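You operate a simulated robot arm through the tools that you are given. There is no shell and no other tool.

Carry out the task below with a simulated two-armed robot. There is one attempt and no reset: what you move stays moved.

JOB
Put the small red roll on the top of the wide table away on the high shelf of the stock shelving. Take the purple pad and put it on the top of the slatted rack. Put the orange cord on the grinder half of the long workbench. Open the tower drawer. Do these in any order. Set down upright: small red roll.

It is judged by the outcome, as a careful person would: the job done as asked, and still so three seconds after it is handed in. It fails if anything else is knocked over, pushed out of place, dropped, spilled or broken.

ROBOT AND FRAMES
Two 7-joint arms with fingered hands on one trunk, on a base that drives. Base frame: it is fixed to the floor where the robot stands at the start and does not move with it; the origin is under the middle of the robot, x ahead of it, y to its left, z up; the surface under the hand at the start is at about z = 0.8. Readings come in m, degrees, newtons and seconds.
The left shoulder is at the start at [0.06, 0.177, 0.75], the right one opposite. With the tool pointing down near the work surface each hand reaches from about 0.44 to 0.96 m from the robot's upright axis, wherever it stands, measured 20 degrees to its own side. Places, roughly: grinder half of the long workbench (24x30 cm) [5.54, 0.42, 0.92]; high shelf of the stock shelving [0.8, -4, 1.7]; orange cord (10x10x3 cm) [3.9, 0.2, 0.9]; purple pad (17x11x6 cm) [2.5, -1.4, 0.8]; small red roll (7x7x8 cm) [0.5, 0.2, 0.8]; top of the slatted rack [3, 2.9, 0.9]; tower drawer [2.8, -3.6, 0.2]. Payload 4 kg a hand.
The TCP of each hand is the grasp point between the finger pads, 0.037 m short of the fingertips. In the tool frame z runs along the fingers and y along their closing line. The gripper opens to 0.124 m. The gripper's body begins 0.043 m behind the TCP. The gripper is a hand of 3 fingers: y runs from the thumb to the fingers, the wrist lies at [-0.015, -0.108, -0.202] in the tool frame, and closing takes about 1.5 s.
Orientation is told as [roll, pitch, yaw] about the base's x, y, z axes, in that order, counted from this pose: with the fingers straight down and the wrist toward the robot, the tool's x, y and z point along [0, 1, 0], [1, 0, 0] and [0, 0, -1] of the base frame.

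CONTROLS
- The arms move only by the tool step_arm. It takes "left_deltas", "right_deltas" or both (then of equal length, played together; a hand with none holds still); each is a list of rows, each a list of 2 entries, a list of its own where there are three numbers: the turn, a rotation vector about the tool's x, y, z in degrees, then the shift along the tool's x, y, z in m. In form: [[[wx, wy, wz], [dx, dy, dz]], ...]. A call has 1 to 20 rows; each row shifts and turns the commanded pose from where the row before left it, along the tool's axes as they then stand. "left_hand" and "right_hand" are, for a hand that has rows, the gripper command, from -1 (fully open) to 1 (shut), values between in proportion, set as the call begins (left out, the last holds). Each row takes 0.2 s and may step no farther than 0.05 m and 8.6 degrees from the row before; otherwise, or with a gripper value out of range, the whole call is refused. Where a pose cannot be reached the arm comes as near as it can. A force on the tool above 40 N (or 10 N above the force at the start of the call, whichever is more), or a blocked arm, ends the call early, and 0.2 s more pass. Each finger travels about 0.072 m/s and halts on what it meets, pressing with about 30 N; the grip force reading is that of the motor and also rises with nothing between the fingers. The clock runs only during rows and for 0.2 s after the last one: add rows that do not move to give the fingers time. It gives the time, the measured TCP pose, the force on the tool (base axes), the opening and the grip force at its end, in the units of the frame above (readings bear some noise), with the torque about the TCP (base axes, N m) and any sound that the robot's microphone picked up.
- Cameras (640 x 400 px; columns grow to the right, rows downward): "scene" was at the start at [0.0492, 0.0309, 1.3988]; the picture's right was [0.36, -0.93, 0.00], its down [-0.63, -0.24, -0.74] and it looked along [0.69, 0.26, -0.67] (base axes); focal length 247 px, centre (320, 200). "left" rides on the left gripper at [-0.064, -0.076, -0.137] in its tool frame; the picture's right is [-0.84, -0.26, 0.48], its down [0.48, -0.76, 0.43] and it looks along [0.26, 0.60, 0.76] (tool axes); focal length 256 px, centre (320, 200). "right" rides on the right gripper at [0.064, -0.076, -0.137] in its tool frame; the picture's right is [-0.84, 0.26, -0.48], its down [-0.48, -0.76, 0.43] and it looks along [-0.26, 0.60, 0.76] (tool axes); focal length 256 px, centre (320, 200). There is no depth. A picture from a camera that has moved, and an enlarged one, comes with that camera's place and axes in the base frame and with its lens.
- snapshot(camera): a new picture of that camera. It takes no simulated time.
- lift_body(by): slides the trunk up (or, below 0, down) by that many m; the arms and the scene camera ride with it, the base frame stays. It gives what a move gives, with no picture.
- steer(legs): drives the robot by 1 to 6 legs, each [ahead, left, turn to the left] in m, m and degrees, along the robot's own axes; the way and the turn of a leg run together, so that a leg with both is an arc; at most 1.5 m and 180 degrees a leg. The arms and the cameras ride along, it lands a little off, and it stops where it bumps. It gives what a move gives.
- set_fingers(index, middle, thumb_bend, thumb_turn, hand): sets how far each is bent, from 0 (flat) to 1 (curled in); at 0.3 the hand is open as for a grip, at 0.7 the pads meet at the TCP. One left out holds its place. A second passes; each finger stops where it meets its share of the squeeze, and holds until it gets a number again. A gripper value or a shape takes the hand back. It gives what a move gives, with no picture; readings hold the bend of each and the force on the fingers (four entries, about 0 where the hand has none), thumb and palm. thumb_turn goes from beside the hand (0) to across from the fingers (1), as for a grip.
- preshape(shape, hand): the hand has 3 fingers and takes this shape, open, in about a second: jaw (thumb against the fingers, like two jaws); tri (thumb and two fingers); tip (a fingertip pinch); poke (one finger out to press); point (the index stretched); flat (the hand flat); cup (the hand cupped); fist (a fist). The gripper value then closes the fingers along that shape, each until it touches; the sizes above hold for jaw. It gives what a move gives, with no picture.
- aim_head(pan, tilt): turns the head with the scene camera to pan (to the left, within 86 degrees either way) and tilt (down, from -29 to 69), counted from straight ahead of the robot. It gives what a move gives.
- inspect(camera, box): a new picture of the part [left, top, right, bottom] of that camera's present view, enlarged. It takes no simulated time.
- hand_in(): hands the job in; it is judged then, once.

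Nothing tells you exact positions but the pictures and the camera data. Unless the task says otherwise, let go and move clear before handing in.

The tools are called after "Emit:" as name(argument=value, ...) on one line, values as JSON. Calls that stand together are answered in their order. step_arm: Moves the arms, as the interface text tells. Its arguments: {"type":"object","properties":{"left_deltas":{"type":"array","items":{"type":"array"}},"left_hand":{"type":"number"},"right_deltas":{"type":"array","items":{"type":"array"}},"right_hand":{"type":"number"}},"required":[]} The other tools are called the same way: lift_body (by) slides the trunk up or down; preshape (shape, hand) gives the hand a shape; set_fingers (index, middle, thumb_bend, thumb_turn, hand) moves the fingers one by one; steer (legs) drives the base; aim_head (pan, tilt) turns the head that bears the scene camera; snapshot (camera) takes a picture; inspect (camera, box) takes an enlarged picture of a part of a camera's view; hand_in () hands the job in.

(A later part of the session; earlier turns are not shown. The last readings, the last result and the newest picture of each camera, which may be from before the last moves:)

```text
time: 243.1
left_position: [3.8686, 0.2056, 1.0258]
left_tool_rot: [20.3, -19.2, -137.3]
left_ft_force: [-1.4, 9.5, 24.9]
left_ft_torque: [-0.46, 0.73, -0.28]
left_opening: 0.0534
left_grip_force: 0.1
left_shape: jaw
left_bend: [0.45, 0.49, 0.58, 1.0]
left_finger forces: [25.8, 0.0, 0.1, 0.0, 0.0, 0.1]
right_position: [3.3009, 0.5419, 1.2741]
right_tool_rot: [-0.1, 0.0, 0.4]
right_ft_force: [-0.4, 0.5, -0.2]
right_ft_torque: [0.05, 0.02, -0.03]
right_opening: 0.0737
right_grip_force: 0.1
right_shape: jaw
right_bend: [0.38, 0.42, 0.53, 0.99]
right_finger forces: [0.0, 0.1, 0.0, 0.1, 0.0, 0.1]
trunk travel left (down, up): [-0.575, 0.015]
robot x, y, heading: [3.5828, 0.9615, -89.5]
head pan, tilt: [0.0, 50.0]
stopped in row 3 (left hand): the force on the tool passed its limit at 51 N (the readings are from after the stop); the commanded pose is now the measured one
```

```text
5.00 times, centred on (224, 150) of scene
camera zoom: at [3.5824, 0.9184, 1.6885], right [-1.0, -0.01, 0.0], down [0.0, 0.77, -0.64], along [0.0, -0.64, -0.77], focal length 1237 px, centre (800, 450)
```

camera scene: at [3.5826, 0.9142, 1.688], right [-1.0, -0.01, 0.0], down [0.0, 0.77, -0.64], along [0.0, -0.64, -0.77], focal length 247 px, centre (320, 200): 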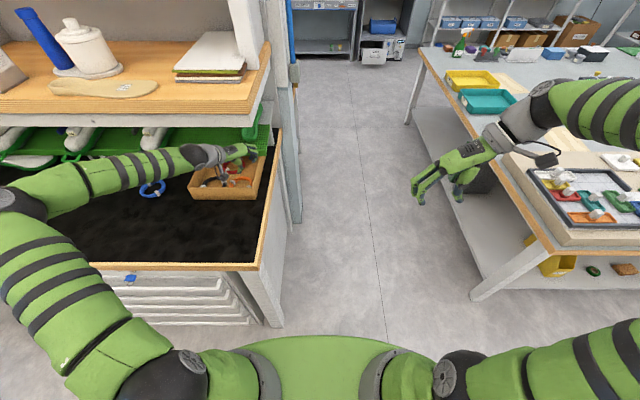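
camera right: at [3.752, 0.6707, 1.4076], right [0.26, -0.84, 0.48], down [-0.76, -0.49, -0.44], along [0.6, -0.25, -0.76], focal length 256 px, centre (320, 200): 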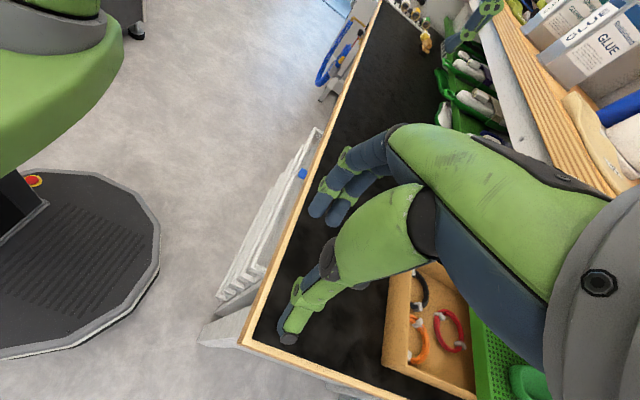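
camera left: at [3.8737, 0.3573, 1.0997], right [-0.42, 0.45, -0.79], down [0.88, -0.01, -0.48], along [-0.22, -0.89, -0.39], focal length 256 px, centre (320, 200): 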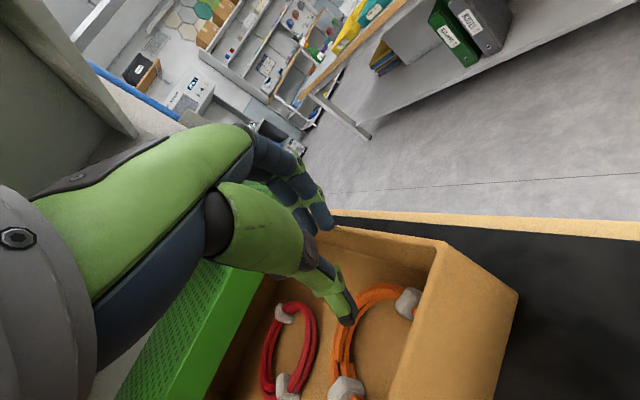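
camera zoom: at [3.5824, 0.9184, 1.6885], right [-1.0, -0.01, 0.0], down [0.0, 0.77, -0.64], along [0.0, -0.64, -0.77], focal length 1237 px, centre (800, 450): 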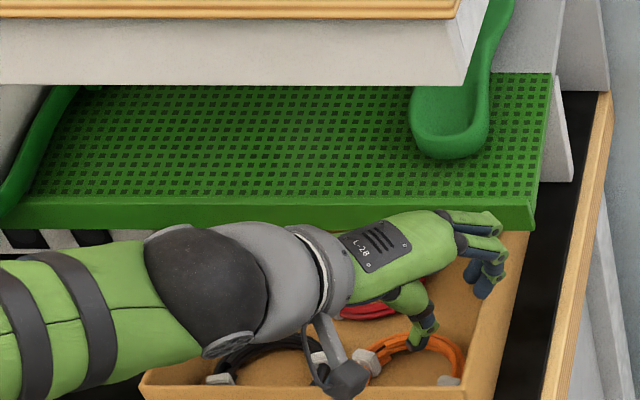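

The index fingertip touched the top of the box's right wall, because the 45° yaw puts it too far right. I'll raise 3 cm, turn the hand 15° back toward straight, add a little tilt, and re-check that nothing moved.

Emit:
step_arm(left_deltas=[[[0, 0, 0], [0.0098, 0.0097, -0.0266]], [[0, 0, 0], [0.0033, 0.0032, -0.009]], [[2.4, 2.3, -6.7], [0, 0, 0]], [[2.4, 2.3, -6.7], [0, 0, 0]], [[-4.28, 2.49, -0.68], [0, 0, 0]], [[0, 0, 0], [0, 0, 0]]])

Emit:
snapshot(camera="left")

Emit:
inspect(camera="scene", box=[160, 110, 288, 190])

```text
time: 244.5
left_position: [3.8705, 0.2059, 1.0595]
left_tool_rot: [22.8, -23.1, -122.8]
left_ft_force: [0.0, -0.3, 0.4]
left_ft_torque: [0.02, -0.02, -0.03]
left_opening: 0.0529
left_grip_force: 0.1
left_shape: jaw
left_bend: [0.45, 0.49, 0.58, 1.0]
left_finger forces: [0.1, 0.0, 0.0, 0.1, 0.1, 0.0]
right_position: [3.3004, 0.5407, 1.2737]
right_tool_rot: [0.2, 0.1, 0.4]
right_ft_force: [-1.0, -0.3, 0.3]
right_ft_torque: [0.02, 0.01, -0.01]
right_opening: 0.074
right_grip_force: 0.1
right_shape: jaw
right_bend: [0.38, 0.42, 0.53, 0.99]
right_finger forces: [0.1, 0.0, 0.0, 0.0, 0.1, 0.0]
trunk travel left (down, up): [-0.575, 0.015]
robot x, y, heading: [3.5792, 0.9607, -90.0]
head pan, tilt: [0.0, 50.0]
```

```text
taken
camera left: at [3.8361, 0.3588, 1.1225], right [-0.53, 0.26, -0.81], down [0.85, 0.18, -0.5], along [0.02, -0.95, -0.32], focal length 256 px, centre (320, 200)
```

left: 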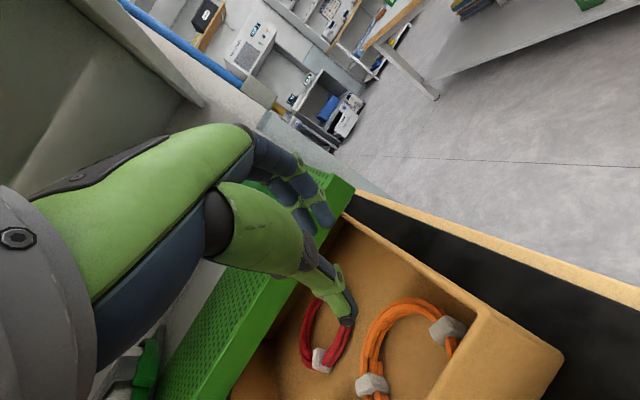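

```text
5.00 times, centred on (224, 150) of scene
camera zoom: at [3.5821, 0.9169, 1.6881], right [-1.0, -0.01, 0.0], down [0.0, 0.77, -0.64], along [0.0, -0.64, -0.77], focal length 1237 px, centre (800, 450)
```

zoom: 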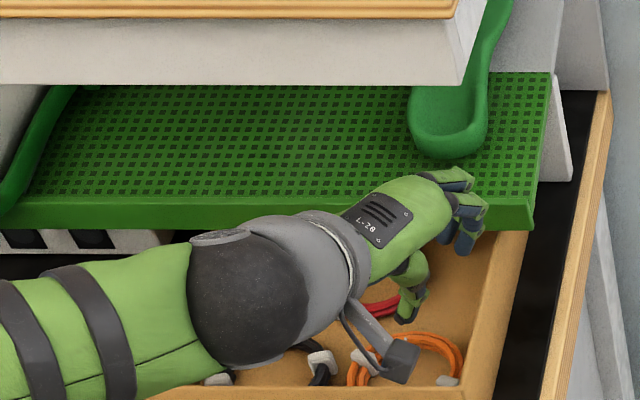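

The new pose is reached without limits, and the ring hasn't moved (clips at [3.947, 0.198] and [3.870, 0.226]). I'll descend gently to the pinch point.

Emit:
step_arm(left_deltas=[[[0, 0, 0], [-0.00425, -0.00735, 0.018]], [[0, 0, 0], [-0.00425, -0.00735, 0.018]], [[0, 0, 0], [-0.00425, -0.00735, 0.018]], [[0, 0, 0], [0, 0, 0]]])

Emit:
snapshot(camera="left")

Emit:
inspect(camera="scene", box=[160, 110, 288, 190])

```text
time: 245.5
left_position: [3.8807, 0.1981, 0.9983]
left_tool_rot: [22.9, -23.1, -122.9]
left_ft_force: [2.6, 0.2, 4.2]
left_ft_torque: [-0.19, 0.15, 0.07]
left_opening: 0.053
left_grip_force: 0.1
left_shape: jaw
left_bend: [0.45, 0.49, 0.58, 1.0]
left_finger forces: [5.0, 0.0, 0.0, 0.0, 0.0, 0.0]
right_position: [3.3005, 0.5392, 1.2736]
right_tool_rot: [0.2, 0.0, 0.4]
right_ft_force: [0.9, 0.3, -0.4]
right_ft_torque: [-0.02, 0.03, -0.01]
right_opening: 0.0742
right_grip_force: 0.0
right_shape: jaw
right_bend: [0.38, 0.42, 0.53, 0.99]
right_finger forces: [0.1, 0.1, 0.0, 0.0, 0.0, 0.1]
trunk travel left (down, up): [-0.575, 0.015]
robot x, y, heading: [3.5777, 0.9639, -89.9]
head pan, tilt: [0.0, 50.0]
```

```text
taken
camera left: at [3.8454, 0.3506, 1.062], right [-0.53, 0.26, -0.81], down [0.85, 0.18, -0.49], along [0.02, -0.95, -0.32], focal length 256 px, centre (320, 200)
```

left: 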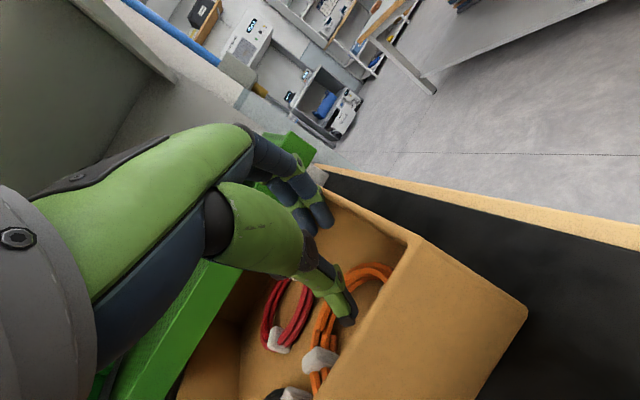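

```text
5.00 times, centred on (224, 150) of scene
camera zoom: at [3.5829, 0.9172, 1.6882], right [-1.0, -0.01, 0.0], down [0.0, 0.77, -0.64], along [0.0, -0.64, -0.77], focal length 1237 px, centre (800, 450)
```

zoom: 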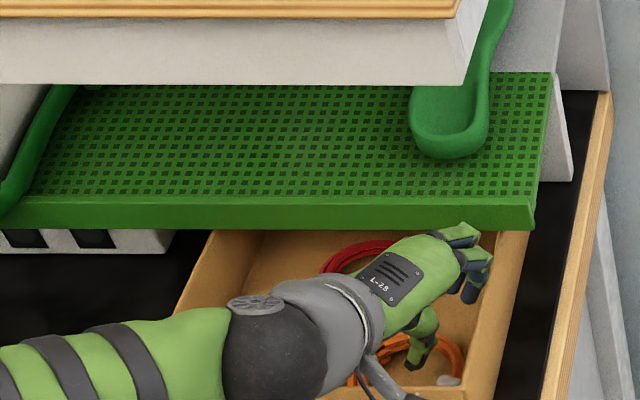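

The index finger lightly touches the right wall (5 N). I'll slide the hand 1 cm left along the ring and continue down.

Emit:
step_arm(left_deltas=[[[0, 0, 0], [0.012, 0, 0]], [[0, 0, 0], [-0.0039, -0.0043, 0.0092]], [[0, 0, 0], [0, 0, 0]]])

Emit:
snapshot(camera="left")

```text
time: 246.3
left_position: [3.8905, 0.1937, 0.9903]
left_tool_rot: [22.7, -23.1, -123.0]
left_ft_force: [-0.5, -0.2, -0.2]
left_ft_torque: [0.0, -0.01, 0.01]
left_opening: 0.0528
left_grip_force: 0.2
left_shape: jaw
left_bend: [0.45, 0.49, 0.58, 1.0]
left_finger forces: [0.1, 0.1, 0.0, 0.1, 0.0, 0.0]
right_position: [3.3005, 0.5411, 1.273]
right_tool_rot: [0.2, -0.1, 0.5]
right_ft_force: [-0.3, -0.1, -0.2]
right_ft_torque: [-0.02, 0.02, 0.02]
right_opening: 0.0738
right_grip_force: 0.1
right_shape: jaw
right_bend: [0.38, 0.42, 0.53, 0.99]
right_finger forces: [0.0, 0.0, 0.1, 0.0, 0.0, 0.0]
trunk travel left (down, up): [-0.575, 0.015]
robot x, y, heading: [3.5817, 0.9617, -89.6]
head pan, tilt: [0.0, 50.0]
```

```text
taken
camera left: at [3.8555, 0.3468, 1.0546], right [-0.53, 0.26, -0.81], down [0.85, 0.18, -0.49], along [0.02, -0.95, -0.32], focal length 256 px, centre (320, 200)
```

left: 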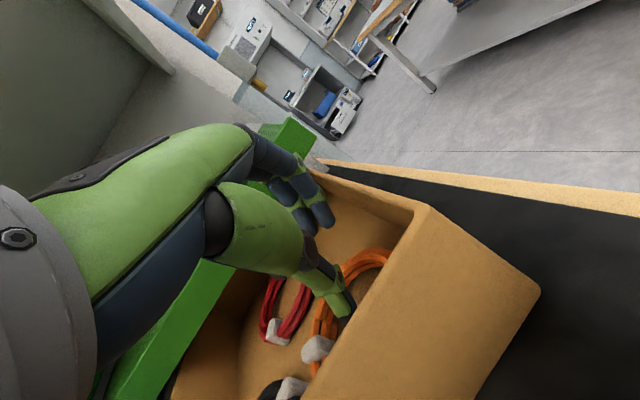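

Emit:
inspect(camera="left", box=[240, 150, 440, 380])

Emit:
inspect(camera="scene", box=[192, 130, 272, 180])

```text
1.74 times, centred on (340, 265) of left
camera zoom: at [3.8555, 0.3468, 1.0546], right [-0.53, 0.26, -0.81], down [0.85, 0.18, -0.49], along [0.02, -0.95, -0.32], focal length 445 px, centre (285, 87)
```

zoom: 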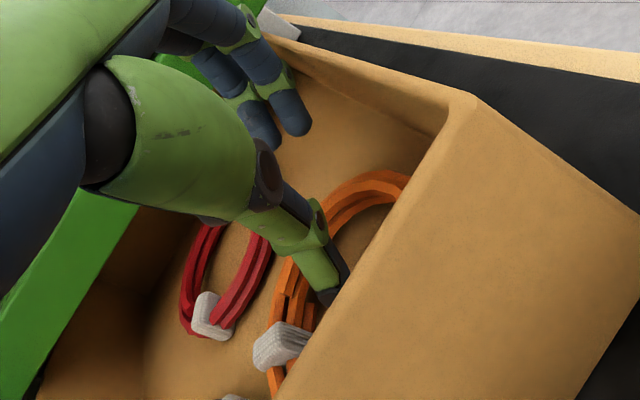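

```text
8.00 times, centred on (232, 155) of scene
camera zoom: at [3.5826, 0.9171, 1.6881], right [-1.0, -0.01, 0.0], down [0.0, 0.77, -0.64], along [0.0, -0.64, -0.77], focal length 1979 px, centre (1024, 560)
```

zoom: 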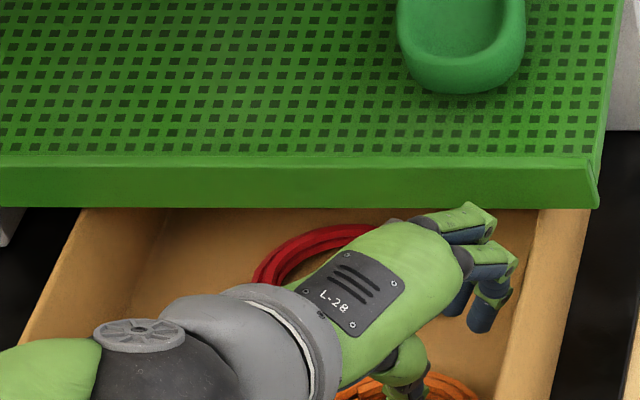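

The thumb is inside the ring's hole and the fingers are behind its back arc, but a centimetre too high. I'll lower 1 cm, then partly close.

Emit:
step_arm(left_deltas=[[[0, 0, 0], [-0.0022, -0.0024, 0.0051]], [[0, 0, 0], [-0.0021, -0.0023, 0.0051]], [[0, 0, 0], [0, 0, 0]]])

Emit:
step_arm(left_deltas=[[[0, 0, 0], [0, 0, 0]], [[0, 0, 0], [0, 0, 0]], [[0, 0, 0], [0, 0, 0]]], left_hand=0.42)

Emit:
inspect(camera="left", box=[240, 150, 440, 380])

```text
time: 247.1
left_position: [3.8893, 0.1958, 0.9838]
left_tool_rot: [22.7, -23.1, -122.9]
left_ft_force: [-0.8, 1.5, 4.8]
left_ft_torque: [0.15, -0.08, 0.04]
left_opening: 0.0523
left_grip_force: 0.0
left_shape: jaw
left_bend: [0.45, 0.49, 0.58, 1.0]
left_finger forces: [0.0, 0.1, 0.0, 0.0, 5.0, 0.1]
right_position: [3.3006, 0.5418, 1.2752]
right_tool_rot: [0.1, 0.0, 0.4]
right_ft_force: [-0.3, -0.3, -0.2]
right_ft_torque: [-0.01, -0.04, 0.01]
right_opening: 0.0742
right_grip_force: 0.0
right_shape: jaw
right_bend: [0.38, 0.42, 0.53, 0.99]
right_finger forces: [0.0, 0.0, 0.0, 0.1, 0.1, 0.0]
trunk travel left (down, up): [-0.575, 0.015]
robot x, y, heading: [3.582, 0.9645, -89.9]
head pan, tilt: [0.0, 50.0]
```

```text
time: 247.9
left_position: [3.8911, 0.1952, 0.9818]
left_tool_rot: [22.8, -23.2, -122.9]
left_ft_force: [0.2, 0.3, 0.7]
left_ft_torque: [0.02, 0.0, 0.02]
left_opening: 0.0361
left_grip_force: 0.1
left_shape: jaw
left_bend: [0.52, 0.55, 0.62, 1.0]
left_finger forces: [0.0, 0.0, 0.1, 0.0, 0.0, 0.0]
right_position: [3.3005, 0.541, 1.2728]
right_tool_rot: [0.1, 0.0, 0.4]
right_ft_force: [0.0, -0.2, -0.1]
right_ft_torque: [0.01, 0.0, 0.01]
right_opening: 0.0742
right_grip_force: 0.1
right_shape: jaw
right_bend: [0.38, 0.42, 0.53, 0.99]
right_finger forces: [0.0, 0.0, 0.0, 0.0, 0.0, 0.1]
trunk travel left (down, up): [-0.575, 0.015]
robot x, y, heading: [3.5797, 0.9648, -89.6]
head pan, tilt: [0.0, 50.0]
```

```text
1.74 times, centred on (340, 265) of left
camera zoom: at [3.856, 0.3483, 1.0451], right [-0.53, 0.26, -0.81], down [0.85, 0.18, -0.5], along [0.02, -0.95, -0.32], focal length 445 px, centre (285, 87)
```

zoom: 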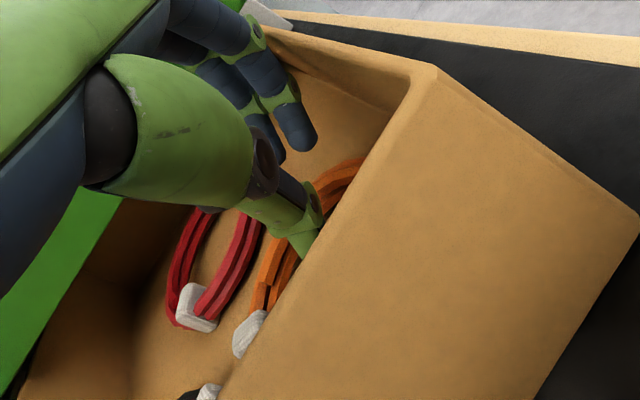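

The thumb touched the box floor lightly, so this is about the right depth. I'll lower a few more millimetres as the fingers close onto the bundle.

Emit:
step_arm(left_deltas=[[[0, 0, 0], [-0.0011, -0.0012, 0.0025]], [[0, 0, 0], [-0.0011, -0.0012, 0.0025]], [[0, 0, 0], [0, 0, 0]]], left_hand=0.55)

Emit:
inspect(camera="left", box=[240, 150, 440, 380])

```text
time: 248.7
left_position: [3.8883, 0.1965, 0.9776]
left_tool_rot: [23.0, -23.1, -123.0]
left_ft_force: [-1.5, 5.6, 18.6]
left_ft_torque: [0.33, -0.3, 0.14]
left_opening: 0.0269
left_grip_force: 0.1
left_shape: jaw
left_bend: [0.56, 0.58, 0.64, 1.0]
left_finger forces: [0.0, 0.0, 0.2, 0.1, 18.1, 0.0]
right_position: [3.2999, 0.541, 1.2743]
right_tool_rot: [-0.1, 0.0, 0.4]
right_ft_force: [-0.2, -0.7, -0.7]
right_ft_torque: [0.02, 0.0, -0.01]
right_opening: 0.0739
right_grip_force: 0.0
right_shape: jaw
right_bend: [0.38, 0.42, 0.53, 0.99]
right_finger forces: [0.0, 0.0, 0.1, 0.0, 0.0, 0.1]
trunk travel left (down, up): [-0.575, 0.015]
robot x, y, heading: [3.5827, 0.9633, -89.8]
head pan, tilt: [0.0, 50.0]
```

```text
1.74 times, centred on (340, 265) of left
camera zoom: at [3.8543, 0.3492, 1.0405], right [-0.53, 0.26, -0.81], down [0.85, 0.18, -0.5], along [0.02, -0.95, -0.32], focal length 445 px, centre (285, 87)
```

zoom: 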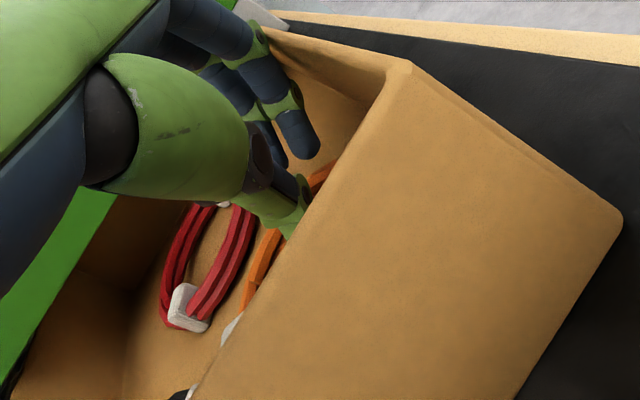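

The thumb is pressing the box floor inside the ring. I'll raise 3 mm and close fully on the bundle.

Emit:
step_arm(left_deltas=[[[0, 0, 0], [0.0011, 0.0012, -0.0025]], [[0, 0, 0], [0, 0, 0]], [[0, 0, 0], [0, 0, 0]], [[0, 0, 0], [0, 0, 0]], [[0, 0, 0], [0, 0, 0]]], left_hand=1)

Emit:
inspect(camera="left", box=[240, 150, 440, 380])

Emit:
inspect(camera="scene", box=[160, 110, 288, 190])

```text
time: 249.9
left_position: [3.8905, 0.1945, 0.9781]
left_tool_rot: [22.7, -23.0, -122.8]
left_ft_force: [0.2, 0.1, 0.1]
left_ft_torque: [-0.01, -0.02, 0.01]
left_opening: 0.0109
left_grip_force: 30.0
left_shape: jaw
left_bend: [0.68, 0.68, 0.66, 1.0]
left_finger forces: [17.1, 10.9, 0.0, 0.0, 26.7, 0.1]
right_position: [3.3001, 0.5401, 1.2744]
right_tool_rot: [0.2, 0.0, 0.4]
right_ft_force: [0.0, 0.2, 1.0]
right_ft_torque: [0.01, 0.03, 0.02]
right_opening: 0.074
right_grip_force: 0.0
right_shape: jaw
right_bend: [0.38, 0.42, 0.53, 0.99]
right_finger forces: [0.0, 0.0, 0.0, 0.0, 0.0, 0.0]
trunk travel left (down, up): [-0.575, 0.015]
robot x, y, heading: [3.5811, 0.9646, -89.9]
head pan, tilt: [0.0, 50.0]
```

```text
1.74 times, centred on (340, 265) of left
camera zoom: at [3.8552, 0.3482, 1.0409], right [-0.53, 0.26, -0.81], down [0.85, 0.18, -0.5], along [0.02, -0.95, -0.32], focal length 445 px, centre (285, 87)
```

zoom: 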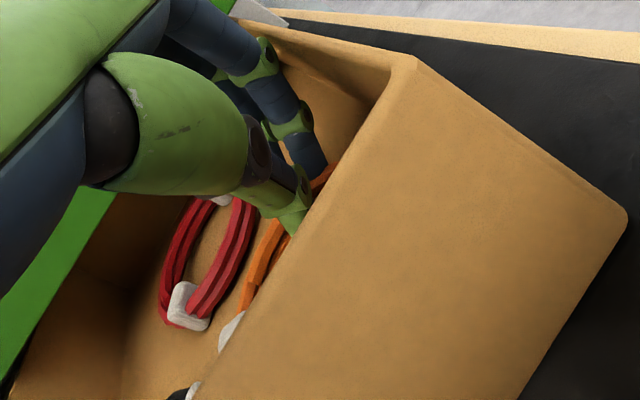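

```text
5.00 times, centred on (224, 150) of scene
camera zoom: at [3.5827, 0.9169, 1.688], right [-1.0, -0.01, 0.0], down [0.0, 0.77, -0.64], along [0.0, -0.64, -0.77], focal length 1237 px, centre (800, 450)
```

zoom: 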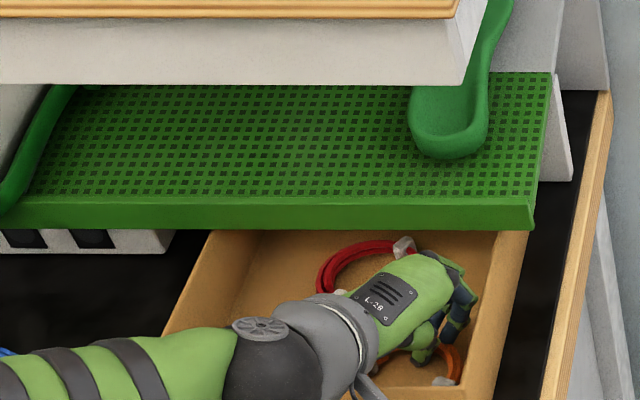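

The fingers closed on something about 1 cm thick with 27 N. I'll lift straight up slowly and check whether the ring comes along.

Emit:
step_arm(left_deltas=[[[0, 0, 0], [0.0036, 0.0039, -0.0085]], [[0, 0, 0], [0.0036, 0.0039, -0.0085]], [[0, 0, 0], [0.0053, 0.0059, -0.0127]], [[0, 0, 0], [0.0053, 0.0059, -0.0127]], [[0, 0, 0], [0, 0, 0]]])

Emit:
snapshot(camera="left")

Emit:
inspect(camera="scene", box=[160, 110, 288, 190])

```text
time: 251.1
left_position: [3.8895, 0.1963, 1.0279]
left_tool_rot: [22.7, -23.0, -123.0]
left_ft_force: [-0.4, -0.2, -1.5]
left_ft_torque: [0.01, 0.07, 0.0]
left_opening: 0.0115
left_grip_force: 30.4
left_shape: jaw
left_bend: [0.68, 0.68, 0.66, 1.0]
left_finger forces: [17.1, 10.4, 0.0, 0.0, 26.5, 0.1]
right_position: [3.3012, 0.5391, 1.2733]
right_tool_rot: [0.1, 0.0, 0.3]
right_ft_force: [-0.4, 1.0, -0.1]
right_ft_torque: [0.01, 0.01, 0.01]
right_opening: 0.0741
right_grip_force: 0.0
right_shape: jaw
right_bend: [0.38, 0.42, 0.53, 0.99]
right_finger forces: [0.1, 0.0, 0.0, 0.0, 0.0, 0.1]
trunk travel left (down, up): [-0.575, 0.015]
robot x, y, heading: [3.5829, 0.9619, -89.7]
head pan, tilt: [0.0, 50.0]
```

```text
taken
camera left: at [3.8559, 0.3482, 1.0911], right [-0.53, 0.26, -0.81], down [0.85, 0.18, -0.5], along [0.02, -0.95, -0.32], focal length 256 px, centre (320, 200)
```

left: 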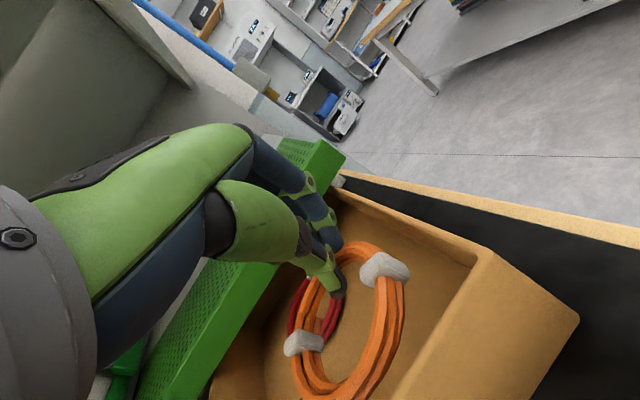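

```text
5.00 times, centred on (224, 150) of scene
camera zoom: at [3.5828, 0.9167, 1.6881], right [-1.0, -0.01, 0.0], down [0.0, 0.77, -0.64], along [0.0, -0.64, -0.77], focal length 1237 px, centre (800, 450)
```

zoom: 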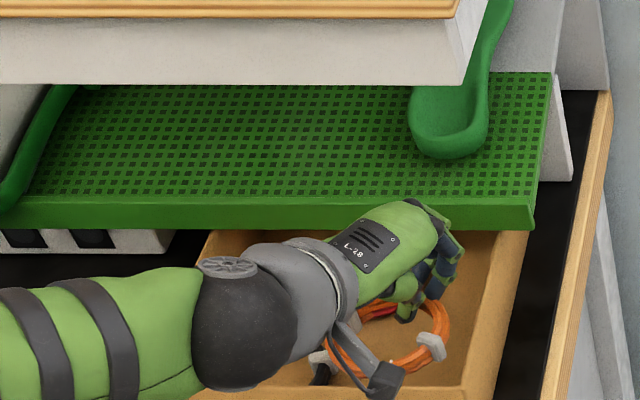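

The orange cord is firmly in hand and clear of the floor. I'll raise it above the box wall, then draw it back toward me, clear of the shelves.

Emit:
step_arm(left_deltas=[[[0, 0, 0], [0.0107, 0.0118, -0.0254]], [[0, 0, 0], [0.0107, 0.0118, -0.0254]], [[0, 0, 0], [-0.0075, -0.0155, -0.0103]], [[0, 0, 0], [-0.0149, -0.0309, -0.0206]], [[0, 0, 0], [-0.0149, -0.0309, -0.0206]], [[0, 0, 0], [-0.0149, -0.0309, -0.0206]], [[0, 0, 0], [-0.0149, -0.0309, -0.0206]], [[0, 0, 0], [0, 0, 0]]])

Emit:
snapshot(camera="left")

Emit:
snapshot(camera="scene")

```text
time: 252.9
left_position: [3.8892, 0.3746, 1.0894]
left_tool_rot: [22.7, -23.1, -123.0]
left_ft_force: [0.7, -0.3, -1.4]
left_ft_torque: [0.01, -0.02, 0.02]
left_opening: 0.0111
left_grip_force: 30.5
left_shape: jaw
left_bend: [0.68, 0.68, 0.66, 1.0]
left_finger forces: [17.2, 10.4, 0.0, 0.0, 26.4, 0.0]
right_position: [3.3017, 0.5394, 1.2732]
right_tool_rot: [0.1, -0.1, 0.4]
right_ft_force: [0.0, -0.4, -0.1]
right_ft_torque: [0.01, 0.0, -0.01]
right_opening: 0.0742
right_grip_force: 0.1
right_shape: jaw
right_bend: [0.38, 0.42, 0.53, 0.99]
right_finger forces: [0.1, 0.0, 0.0, 0.0, 0.1, 0.1]
trunk travel left (down, up): [-0.575, 0.015]
robot x, y, heading: [3.5826, 0.9616, -89.5]
head pan, tilt: [0.0, 50.0]
```

```text
taken
camera left: at [3.8542, 0.5275, 1.1533], right [-0.53, 0.26, -0.81], down [0.85, 0.18, -0.49], along [0.02, -0.95, -0.32], focal length 256 px, centre (320, 200)
```

left: 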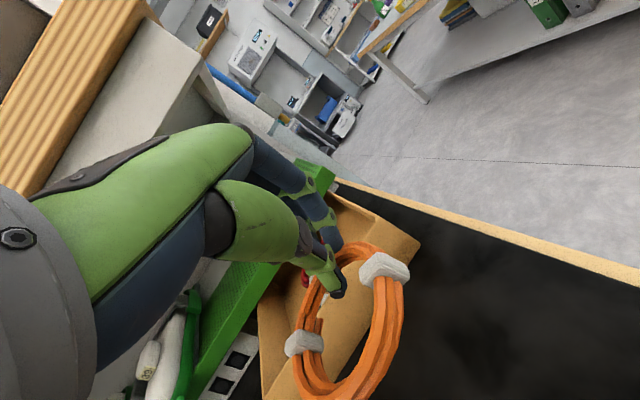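

```text
taken
camera scene: at [3.5828, 0.9163, 1.6881], right [-1.0, -0.01, 0.0], down [0.0, 0.77, -0.64], along [0.0, -0.64, -0.77], focal length 247 px, centre (320, 200)
```

scene: 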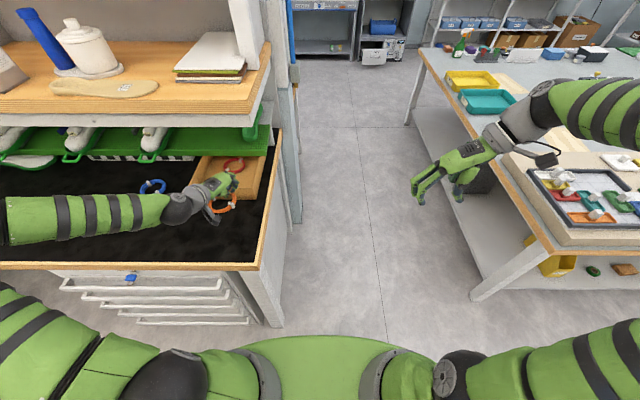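

The cord is out and nothing else in the box was disturbed. I'll back off a little and move along the workbench toward the grinder half, looking before going all the way.

Emit:
step_arm(left_deltas=[[[0, 0, 0], [0.0107, 0.0118, -0.0254]], [[0, 0, 0], [0.0107, 0.0118, -0.0254]], [[0, 0, 0], [-0.0149, -0.0309, -0.0206]], [[0, 0, 0], [-0.0149, -0.0309, -0.0206]]])

Emit:
steer(legs=[[-0.25, 0, -0.3], [0, 0.9, 0]])

Emit:
aim_head(pan=45, tilt=30)

Emit:
snapshot(camera="scene")

Emit:
aim_head(pan=80, tilt=35)

Emit:
snapshot(camera="scene")

```text
time: 253.9
left_position: [3.8861, 0.4549, 1.1491]
left_tool_rot: [22.6, -23.1, -123.0]
left_ft_force: [-0.8, -0.3, -0.8]
left_ft_torque: [-0.01, 0.02, 0.02]
left_opening: 0.0113
left_grip_force: 30.5
left_shape: jaw
left_bend: [0.68, 0.68, 0.66, 1.0]
left_finger forces: [17.2, 10.3, 0.0, 0.1, 26.2, 0.1]
right_position: [3.2987, 0.5407, 1.2742]
right_tool_rot: [0.1, -0.1, 0.3]
right_ft_force: [-0.8, 0.0, 0.1]
right_ft_torque: [0.02, -0.03, 0.0]
right_opening: 0.0741
right_grip_force: 0.2
right_shape: jaw
right_bend: [0.38, 0.42, 0.53, 0.99]
right_finger forces: [0.1, 0.0, 0.1, 0.0, 0.0, 0.0]
trunk travel left (down, up): [-0.575, 0.015]
robot x, y, heading: [3.5789, 0.96, -89.6]
head pan, tilt: [0.0, 50.0]
```

```text
time: 259.9
left_position: [4.7517, 0.6976, 1.1492]
left_tool_rot: [22.7, -23.1, -123.9]
left_ft_force: [0.8, 0.3, -0.9]
left_ft_torque: [-0.05, 0.02, -0.05]
left_opening: 0.0109
left_grip_force: 30.0
left_shape: jaw
left_bend: [0.68, 0.68, 0.66, 1.0]
left_finger forces: [17.3, 10.2, 0.0, 0.0, 26.3, 0.0]
right_position: [4.1665, 0.7917, 1.2744]
right_tool_rot: [0.2, 0.1, -0.5]
right_ft_force: [0.1, -0.5, -0.4]
right_ft_torque: [-0.01, 0.01, 0.0]
right_opening: 0.074
right_grip_force: 0.0
right_shape: jaw
right_bend: [0.38, 0.42, 0.53, 0.99]
right_finger forces: [0.0, 0.0, 0.0, 0.0, 0.0, 0.0]
trunk travel left (down, up): [-0.575, 0.015]
robot x, y, heading: [4.4506, 1.2098, -90.3]
head pan, tilt: [0.0, 50.0]
```

```text
time: 261.0
left_position: [4.7514, 0.6971, 1.148]
left_tool_rot: [22.7, -23.1, -123.7]
left_ft_force: [0.2, 0.4, -1.7]
left_ft_torque: [-0.02, 0.01, -0.02]
left_opening: 0.0111
left_grip_force: 30.3
left_shape: jaw
left_bend: [0.68, 0.68, 0.66, 1.0]
left_finger forces: [17.0, 10.2, 0.1, 0.0, 26.3, 0.0]
right_position: [4.1669, 0.7914, 1.2733]
right_tool_rot: [0.2, 0.0, -0.5]
right_ft_force: [-0.8, -0.3, 0.4]
right_ft_torque: [-0.02, -0.02, -0.02]
right_opening: 0.074
right_grip_force: 0.0
right_shape: jaw
right_bend: [0.38, 0.42, 0.53, 0.99]
right_finger forces: [0.1, 0.0, 0.1, 0.0, 0.0, 0.1]
trunk travel left (down, up): [-0.575, 0.015]
robot x, y, heading: [4.4527, 1.2101, -90.4]
head pan, tilt: [45.0, 30.0]
```

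```text
taken
camera scene: at [4.5177, 1.1773, 1.7176], right [-0.71, -0.7, 0.0], down [-0.35, 0.36, -0.87], along [0.61, -0.62, -0.5], focal length 247 px, centre (320, 200)
```

scene: 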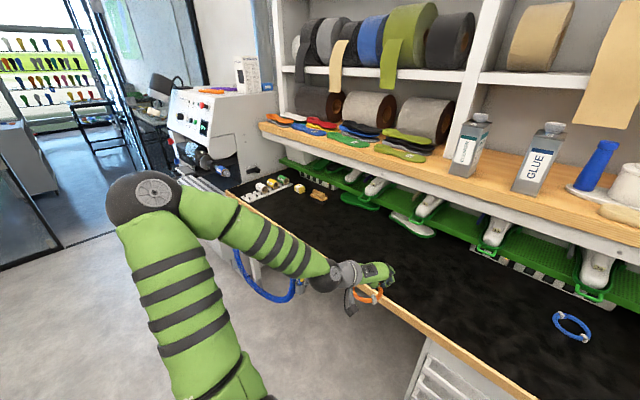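

```text
time: 262.1
left_position: [4.7504, 0.6977, 1.1483]
left_tool_rot: [22.8, -23.1, -123.9]
left_ft_force: [0.7, -0.1, -1.4]
left_ft_torque: [-0.03, -0.02, 0.04]
left_opening: 0.0111
left_grip_force: 30.7
left_shape: jaw
left_bend: [0.68, 0.68, 0.66, 1.0]
left_finger forces: [17.2, 10.2, 0.0, 0.1, 26.3, 0.0]
right_position: [4.1667, 0.7911, 1.2728]
right_tool_rot: [0.1, 0.0, -0.4]
right_ft_force: [0.4, 0.2, 0.2]
right_ft_torque: [0.0, -0.04, -0.01]
right_opening: 0.0743
right_grip_force: 0.1
right_shape: jaw
right_bend: [0.38, 0.42, 0.53, 0.99]
right_finger forces: [0.1, 0.1, 0.0, 0.0, 0.0, 0.1]
trunk travel left (down, up): [-0.575, 0.015]
robot x, y, heading: [4.4546, 1.2107, -90.2]
head pan, tilt: [80.0, 35.0]
```

```text
taken
camera scene: at [4.541, 1.2257, 1.7099], right [-0.18, -0.98, 0.0], down [-0.56, 0.11, -0.82], along [0.81, -0.15, -0.57], focal length 247 px, centre (320, 200)
```

scene: 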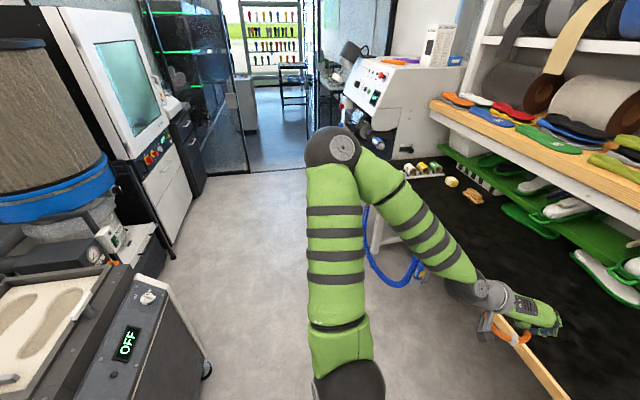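

The grinder half is the far part of the black-topped bench, next to the white grinder. I'll zoom in on the area around [5.54, 0.42] to see what's free.

Emit:
aim_head(pan=45, tilt=35)

Emit:
inspect(camera="scene", box=[200, 110, 392, 230])

```text
time: 263.1
left_position: [4.7505, 0.6973, 1.1482]
left_tool_rot: [22.7, -23.1, -123.7]
left_ft_force: [-0.6, 1.2, -1.5]
left_ft_torque: [-0.03, 0.03, 0.02]
left_opening: 0.0109
left_grip_force: 29.2
left_shape: jaw
left_bend: [0.68, 0.68, 0.66, 1.0]
left_finger forces: [17.3, 10.3, 0.1, 0.0, 26.3, 0.0]
right_position: [4.1661, 0.7919, 1.2732]
right_tool_rot: [0.1, 0.0, -0.5]
right_ft_force: [-0.2, -0.3, -0.4]
right_ft_torque: [0.02, -0.02, 0.03]
right_opening: 0.0743
right_grip_force: 0.0
right_shape: jaw
right_bend: [0.38, 0.42, 0.53, 0.99]
right_finger forces: [0.0, 0.0, 0.0, 0.0, 0.0, 0.0]
trunk travel left (down, up): [-0.575, 0.015]
robot x, y, heading: [4.4503, 1.2083, -90.5]
head pan, tilt: [45.0, 35.0]
```

```text
3.33 times, centred on (296, 170) of scene
camera zoom: at [4.5162, 1.1791, 1.7098], right [-0.71, -0.7, 0.0], down [-0.4, 0.41, -0.82], along [0.57, -0.58, -0.57], focal length 825 px, centre (400, 300)
```

zoom: 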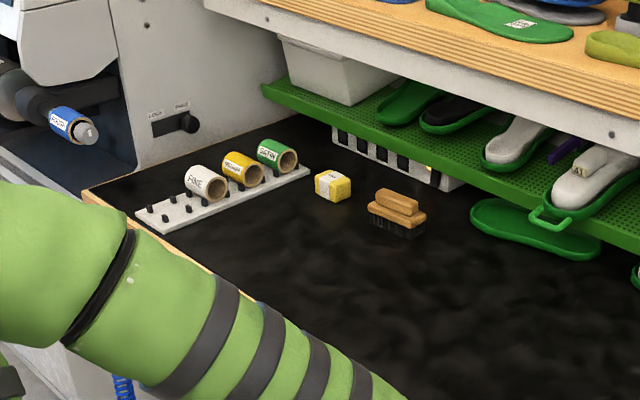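

The mat around [5.54, 0.42] is free, with the brush at [5.50, 0.19], the yellow block at [5.67, 0.20] and the peg board beyond x≈5.77. I'll move along so the cord can be set down at about [5.54, 0.42].

Emit:
steer(legs=[[0.05, 0.77, 0.4]])

Emit:
aim_head(pan=15, tilt=50)

Emit:
snapshot(camera="scene")

Emit:
snapshot(camera="left")

```text
time: 267.2
left_position: [5.5229, 0.646, 1.1476]
left_tool_rot: [22.7, -23.1, -123.4]
left_ft_force: [0.7, -0.1, -1.5]
left_ft_torque: [-0.02, 0.06, 0.0]
left_opening: 0.0111
left_grip_force: 30.0
left_shape: jaw
left_bend: [0.68, 0.68, 0.66, 1.0]
left_finger forces: [17.3, 10.2, 0.0, 0.0, 26.3, 0.0]
right_position: [4.9378, 0.7367, 1.2738]
right_tool_rot: [0.1, 0.0, -0.1]
right_ft_force: [0.7, -0.4, 0.3]
right_ft_torque: [-0.03, 0.0, -0.01]
right_opening: 0.074
right_grip_force: 0.0
right_shape: jaw
right_bend: [0.38, 0.42, 0.53, 0.99]
right_finger forces: [0.1, 0.0, 0.1, 0.1, 0.0, 0.1]
trunk travel left (down, up): [-0.575, 0.015]
robot x, y, heading: [5.2208, 1.1573, -90.1]
head pan, tilt: [45.0, 35.0]
```

```text
time: 268.2
left_position: [5.5235, 0.6456, 1.1484]
left_tool_rot: [22.6, -23.2, -123.4]
left_ft_force: [-0.3, -0.1, -0.9]
left_ft_torque: [-0.06, 0.02, 0.04]
left_opening: 0.011
left_grip_force: 29.7
left_shape: jaw
left_bend: [0.68, 0.68, 0.66, 1.0]
left_finger forces: [17.2, 10.2, 0.0, 0.1, 26.3, 0.0]
right_position: [4.9372, 0.7375, 1.2738]
right_tool_rot: [0.2, 0.0, -0.1]
right_ft_force: [-0.1, 0.0, -0.5]
right_ft_torque: [0.01, 0.01, 0.02]
right_opening: 0.074
right_grip_force: 0.0
right_shape: jaw
right_bend: [0.38, 0.42, 0.53, 0.99]
right_finger forces: [0.1, 0.0, 0.0, 0.0, 0.1, 0.1]
trunk travel left (down, up): [-0.575, 0.015]
robot x, y, heading: [5.2236, 1.1562, -89.8]
head pan, tilt: [15.0, 50.0]
```

```text
taken
camera scene: at [5.2427, 1.1139, 1.6881], right [-0.97, -0.26, 0.0], down [-0.2, 0.74, -0.64], along [0.17, -0.62, -0.77], focal length 247 px, centre (320, 200)
```

scene: 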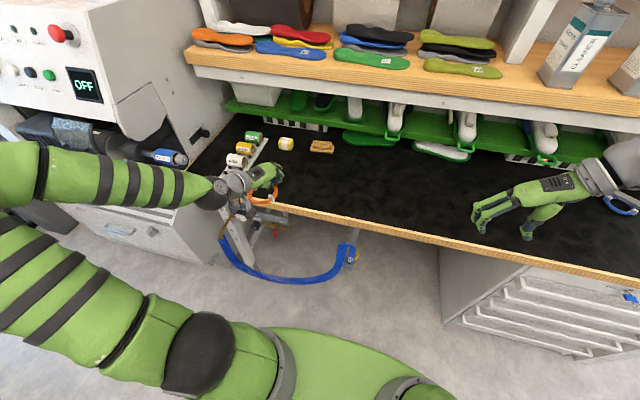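

```text
taken
camera left: at [5.4894, 0.7992, 1.2121], right [-0.53, 0.27, -0.81], down [0.85, 0.18, -0.5], along [0.01, -0.95, -0.32], focal length 256 px, centre (320, 200)
```

left: 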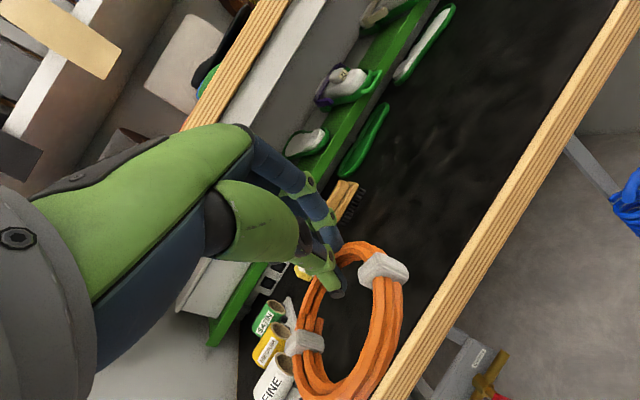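

The cord is still held flat, as when grasped. I'll extend the hand over the free part of the mat, staying about 8 cm above it.

Emit:
step_arm(left_deltas=[[[0, 0, 0], [0.0079, 0.0215, 0.0298]], [[0, 0, 0], [0.0079, 0.0215, 0.0298]], [[0, 0, 0], [0.0079, 0.0215, 0.0298]], [[0, 0, 0], [0.0079, 0.0215, 0.0298]], [[0, 0, 0], [0.0079, 0.0215, 0.0298]], [[0, 0, 0], [0.0079, 0.0215, 0.0298]], [[0, 0, 0], [0.0079, 0.0215, 0.0298]], [[0, 0, 0], [0, 0, 0]]])

Emit:
snapshot(camera="scene")

Emit:
snapshot(camera="left")

```text
time: 270.0
left_position: [5.5159, 0.4013, 1.0503]
left_tool_rot: [22.7, -23.2, -123.3]
left_ft_force: [-0.8, 0.6, -1.1]
left_ft_torque: [-0.03, 0.01, 0.03]
left_opening: 0.0112
left_grip_force: 30.0
left_shape: jaw
left_bend: [0.68, 0.68, 0.66, 1.0]
left_finger forces: [17.4, 10.1, 0.1, 0.0, 26.2, 0.0]
right_position: [4.9368, 0.7381, 1.2734]
right_tool_rot: [0.1, 0.0, -0.1]
right_ft_force: [-0.9, 0.1, 0.2]
right_ft_torque: [0.03, 0.0, -0.01]
right_opening: 0.0738
right_grip_force: 0.0
right_shape: jaw
right_bend: [0.38, 0.42, 0.53, 0.99]
right_finger forces: [0.0, 0.0, 0.0, 0.0, 0.1, 0.0]
trunk travel left (down, up): [-0.575, 0.015]
robot x, y, heading: [5.221, 1.156, -90.4]
head pan, tilt: [15.0, 50.0]
```

```text
taken
camera scene: at [5.2423, 1.1145, 1.6882], right [-0.97, -0.26, 0.0], down [-0.2, 0.74, -0.64], along [0.16, -0.62, -0.77], focal length 247 px, centre (320, 200)
```

scene: 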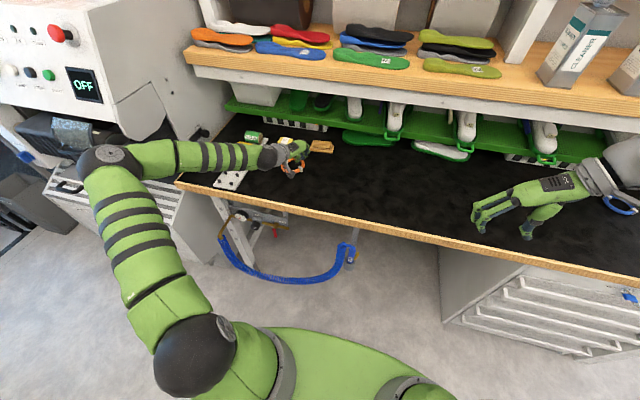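

```text
taken
camera left: at [5.4824, 0.5542, 1.1135], right [-0.53, 0.27, -0.81], down [0.85, 0.18, -0.5], along [0.01, -0.95, -0.32], focal length 256 px, centre (320, 200)
```

left: 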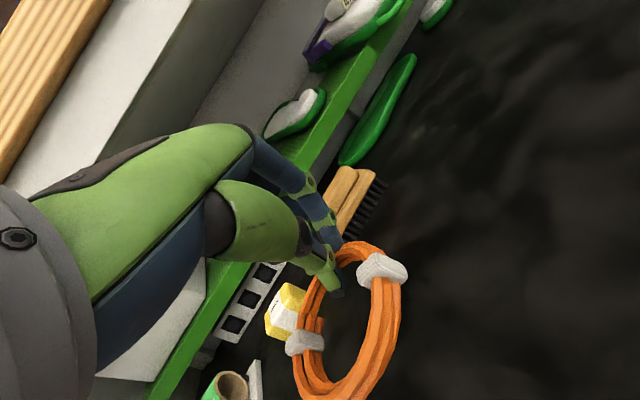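

The ring would land at about [5.53, 0.42], well clear of the brush and the yellow block. Lowering to just above the mat, then in small steps until contact.

Emit:
step_arm(left_deltas=[[[0, 0, 0], [-0.0089, -0.0098, 0.0212]], [[0, 0, 0], [-0.0071, -0.0078, 0.017]], [[0, 0, 0], [-0.0036, -0.0039, 0.0085]], [[0, 0, 0], [0, 0, 0]]])

Emit:
step_arm(left_deltas=[[[0, 0, 0], [-0.0018, -0.002, 0.0042]], [[0, 0, 0], [-0.0018, -0.002, 0.0042]], [[0, 0, 0], [0, 0, 0]]])

Emit:
snapshot(camera="left")

```text
time: 271.0
left_position: [5.5174, 0.399, 0.9952]
left_tool_rot: [22.8, -23.1, -123.4]
left_ft_force: [-0.8, 1.0, -1.5]
left_ft_torque: [-0.03, 0.01, 0.02]
left_opening: 0.0111
left_grip_force: 30.5
left_shape: jaw
left_bend: [0.68, 0.68, 0.66, 1.0]
left_finger forces: [17.3, 10.0, 0.0, 0.0, 26.2, 0.0]
right_position: [4.9382, 0.7364, 1.2729]
right_tool_rot: [0.0, 0.0, -0.1]
right_ft_force: [0.5, -0.6, -0.6]
right_ft_torque: [-0.05, -0.03, -0.01]
right_opening: 0.0739
right_grip_force: 0.0
right_shape: jaw
right_bend: [0.38, 0.42, 0.53, 0.99]
right_finger forces: [0.1, 0.0, 0.0, 0.0, 0.1, 0.1]
trunk travel left (down, up): [-0.575, 0.015]
robot x, y, heading: [5.22, 1.1559, -89.9]
head pan, tilt: [15.0, 50.0]
```

```text
time: 271.8
left_position: [5.5185, 0.401, 0.9841]
left_tool_rot: [22.7, -23.1, -123.4]
left_ft_force: [-1.0, 0.2, -1.4]
left_ft_torque: [-0.01, 0.0, -0.04]
left_opening: 0.011
left_grip_force: 30.1
left_shape: jaw
left_bend: [0.68, 0.68, 0.66, 1.0]
left_finger forces: [17.4, 10.0, 0.0, 0.0, 26.2, 0.1]
right_position: [4.9385, 0.7368, 1.2741]
right_tool_rot: [0.1, 0.0, -0.1]
right_ft_force: [-0.5, 0.0, 0.3]
right_ft_torque: [-0.01, 0.0, -0.02]
right_opening: 0.0742
right_grip_force: 0.0
right_shape: jaw
right_bend: [0.38, 0.42, 0.53, 0.99]
right_finger forces: [0.0, 0.0, 0.0, 0.1, 0.0, 0.0]
trunk travel left (down, up): [-0.575, 0.015]
robot x, y, heading: [5.2216, 1.1548, -90.0]
head pan, tilt: [15.0, 50.0]
```

```text
taken
camera left: at [5.4848, 0.5542, 1.0483], right [-0.53, 0.27, -0.81], down [0.85, 0.18, -0.5], along [0.01, -0.95, -0.32], focal length 256 px, centre (320, 200)
```

left: 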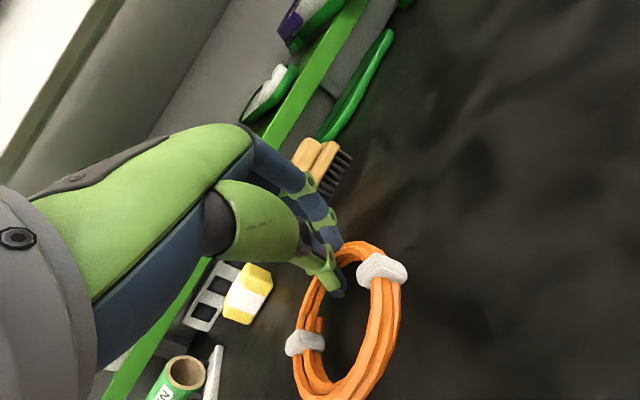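

Emit:
step_arm(left_deltas=[[[0, 0, 0], [-0.0014, -0.0016, 0.0034]], [[0, 0, 0], [-0.0014, -0.0016, 0.0034]], [[0, 0, 0], [0, 0, 0]]])

Emit:
step_arm(left_deltas=[[[0, 0, 0], [-0.0011, -0.0012, 0.0025]], [[0, 0, 0], [0, 0, 0]]])

```text
time: 272.6
left_position: [5.5201, 0.4021, 0.9782]
left_tool_rot: [22.7, -23.0, -123.4]
left_ft_force: [-0.2, 0.5, -1.2]
left_ft_torque: [0.01, -0.02, -0.01]
left_opening: 0.0111
left_grip_force: 29.8
left_shape: jaw
left_bend: [0.68, 0.68, 0.66, 1.0]
left_finger forces: [17.4, 9.9, 0.0, 0.0, 26.2, 0.0]
right_position: [4.9386, 0.7366, 1.2727]
right_tool_rot: [0.2, 0.0, -0.2]
right_ft_force: [0.6, 1.3, -0.4]
right_ft_torque: [0.0, -0.04, 0.0]
right_opening: 0.074
right_grip_force: 0.0
right_shape: jaw
right_bend: [0.38, 0.42, 0.53, 0.99]
right_finger forces: [0.0, 0.1, 0.0, 0.1, 0.0, 0.0]
trunk travel left (down, up): [-0.575, 0.015]
robot x, y, heading: [5.2214, 1.1598, -90.1]
head pan, tilt: [15.0, 50.0]
```

```text
time: 273.2
left_position: [5.5192, 0.4019, 0.9745]
left_tool_rot: [22.7, -23.1, -123.4]
left_ft_force: [-0.1, -0.4, -0.3]
left_ft_torque: [0.0, -0.04, 0.01]
left_opening: 0.0111
left_grip_force: 29.4
left_shape: jaw
left_bend: [0.68, 0.68, 0.66, 1.0]
left_finger forces: [17.2, 10.4, 0.1, 0.1, 26.3, 0.1]
right_position: [4.9382, 0.7373, 1.2733]
right_tool_rot: [0.1, 0.0, -0.1]
right_ft_force: [0.3, -0.4, -0.2]
right_ft_torque: [0.02, 0.02, -0.03]
right_opening: 0.0739
right_grip_force: 0.0
right_shape: jaw
right_bend: [0.38, 0.42, 0.53, 0.99]
right_finger forces: [0.0, 0.2, 0.1, 0.0, 0.0, 0.1]
trunk travel left (down, up): [-0.575, 0.015]
robot x, y, heading: [5.2206, 1.1577, -89.9]
head pan, tilt: [15.0, 50.0]
```

Emit:
step_arm(left_deltas=[[[0, 0, 0], [-0.0011, -0.0012, 0.0025]], [[0, 0, 0], [0, 0, 0]]])

Emit:
snapshot(camera="left")

```text
time: 273.8
left_position: [5.5192, 0.402, 0.9729]
left_tool_rot: [22.8, -23.1, -123.5]
left_ft_force: [-1.1, 0.4, 4.3]
left_ft_torque: [-0.1, -0.09, 0.01]
left_opening: 0.0111
left_grip_force: 29.9
left_shape: jaw
left_bend: [0.68, 0.68, 0.66, 1.0]
left_finger forces: [17.0, 14.6, 0.0, 0.0, 27.0, 0.1]
right_position: [4.937, 0.736, 1.2751]
right_tool_rot: [0.1, 0.0, -0.1]
right_ft_force: [0.0, -0.3, 1.0]
right_ft_torque: [0.0, 0.0, 0.0]
right_opening: 0.0741
right_grip_force: 0.0
right_shape: jaw
right_bend: [0.38, 0.42, 0.53, 0.99]
right_finger forces: [0.1, 0.0, 0.0, 0.0, 0.1, 0.1]
trunk travel left (down, up): [-0.575, 0.015]
robot x, y, heading: [5.2206, 1.1555, -90.3]
head pan, tilt: [15.0, 50.0]
```

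```text
taken
camera left: at [5.4855, 0.5554, 1.0356], right [-0.53, 0.27, -0.81], down [0.85, 0.18, -0.49], along [0.01, -0.95, -0.32], focal length 256 px, centre (320, 200)
```

left: 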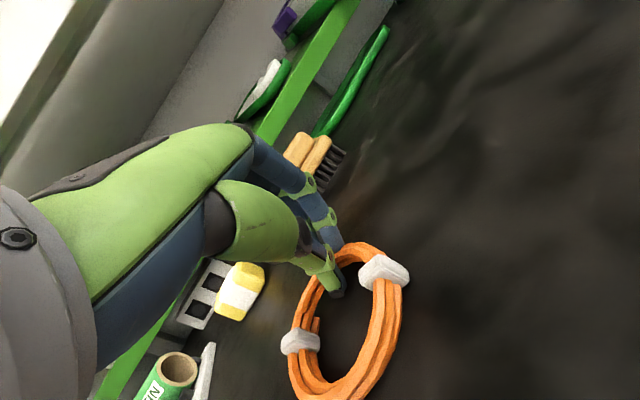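

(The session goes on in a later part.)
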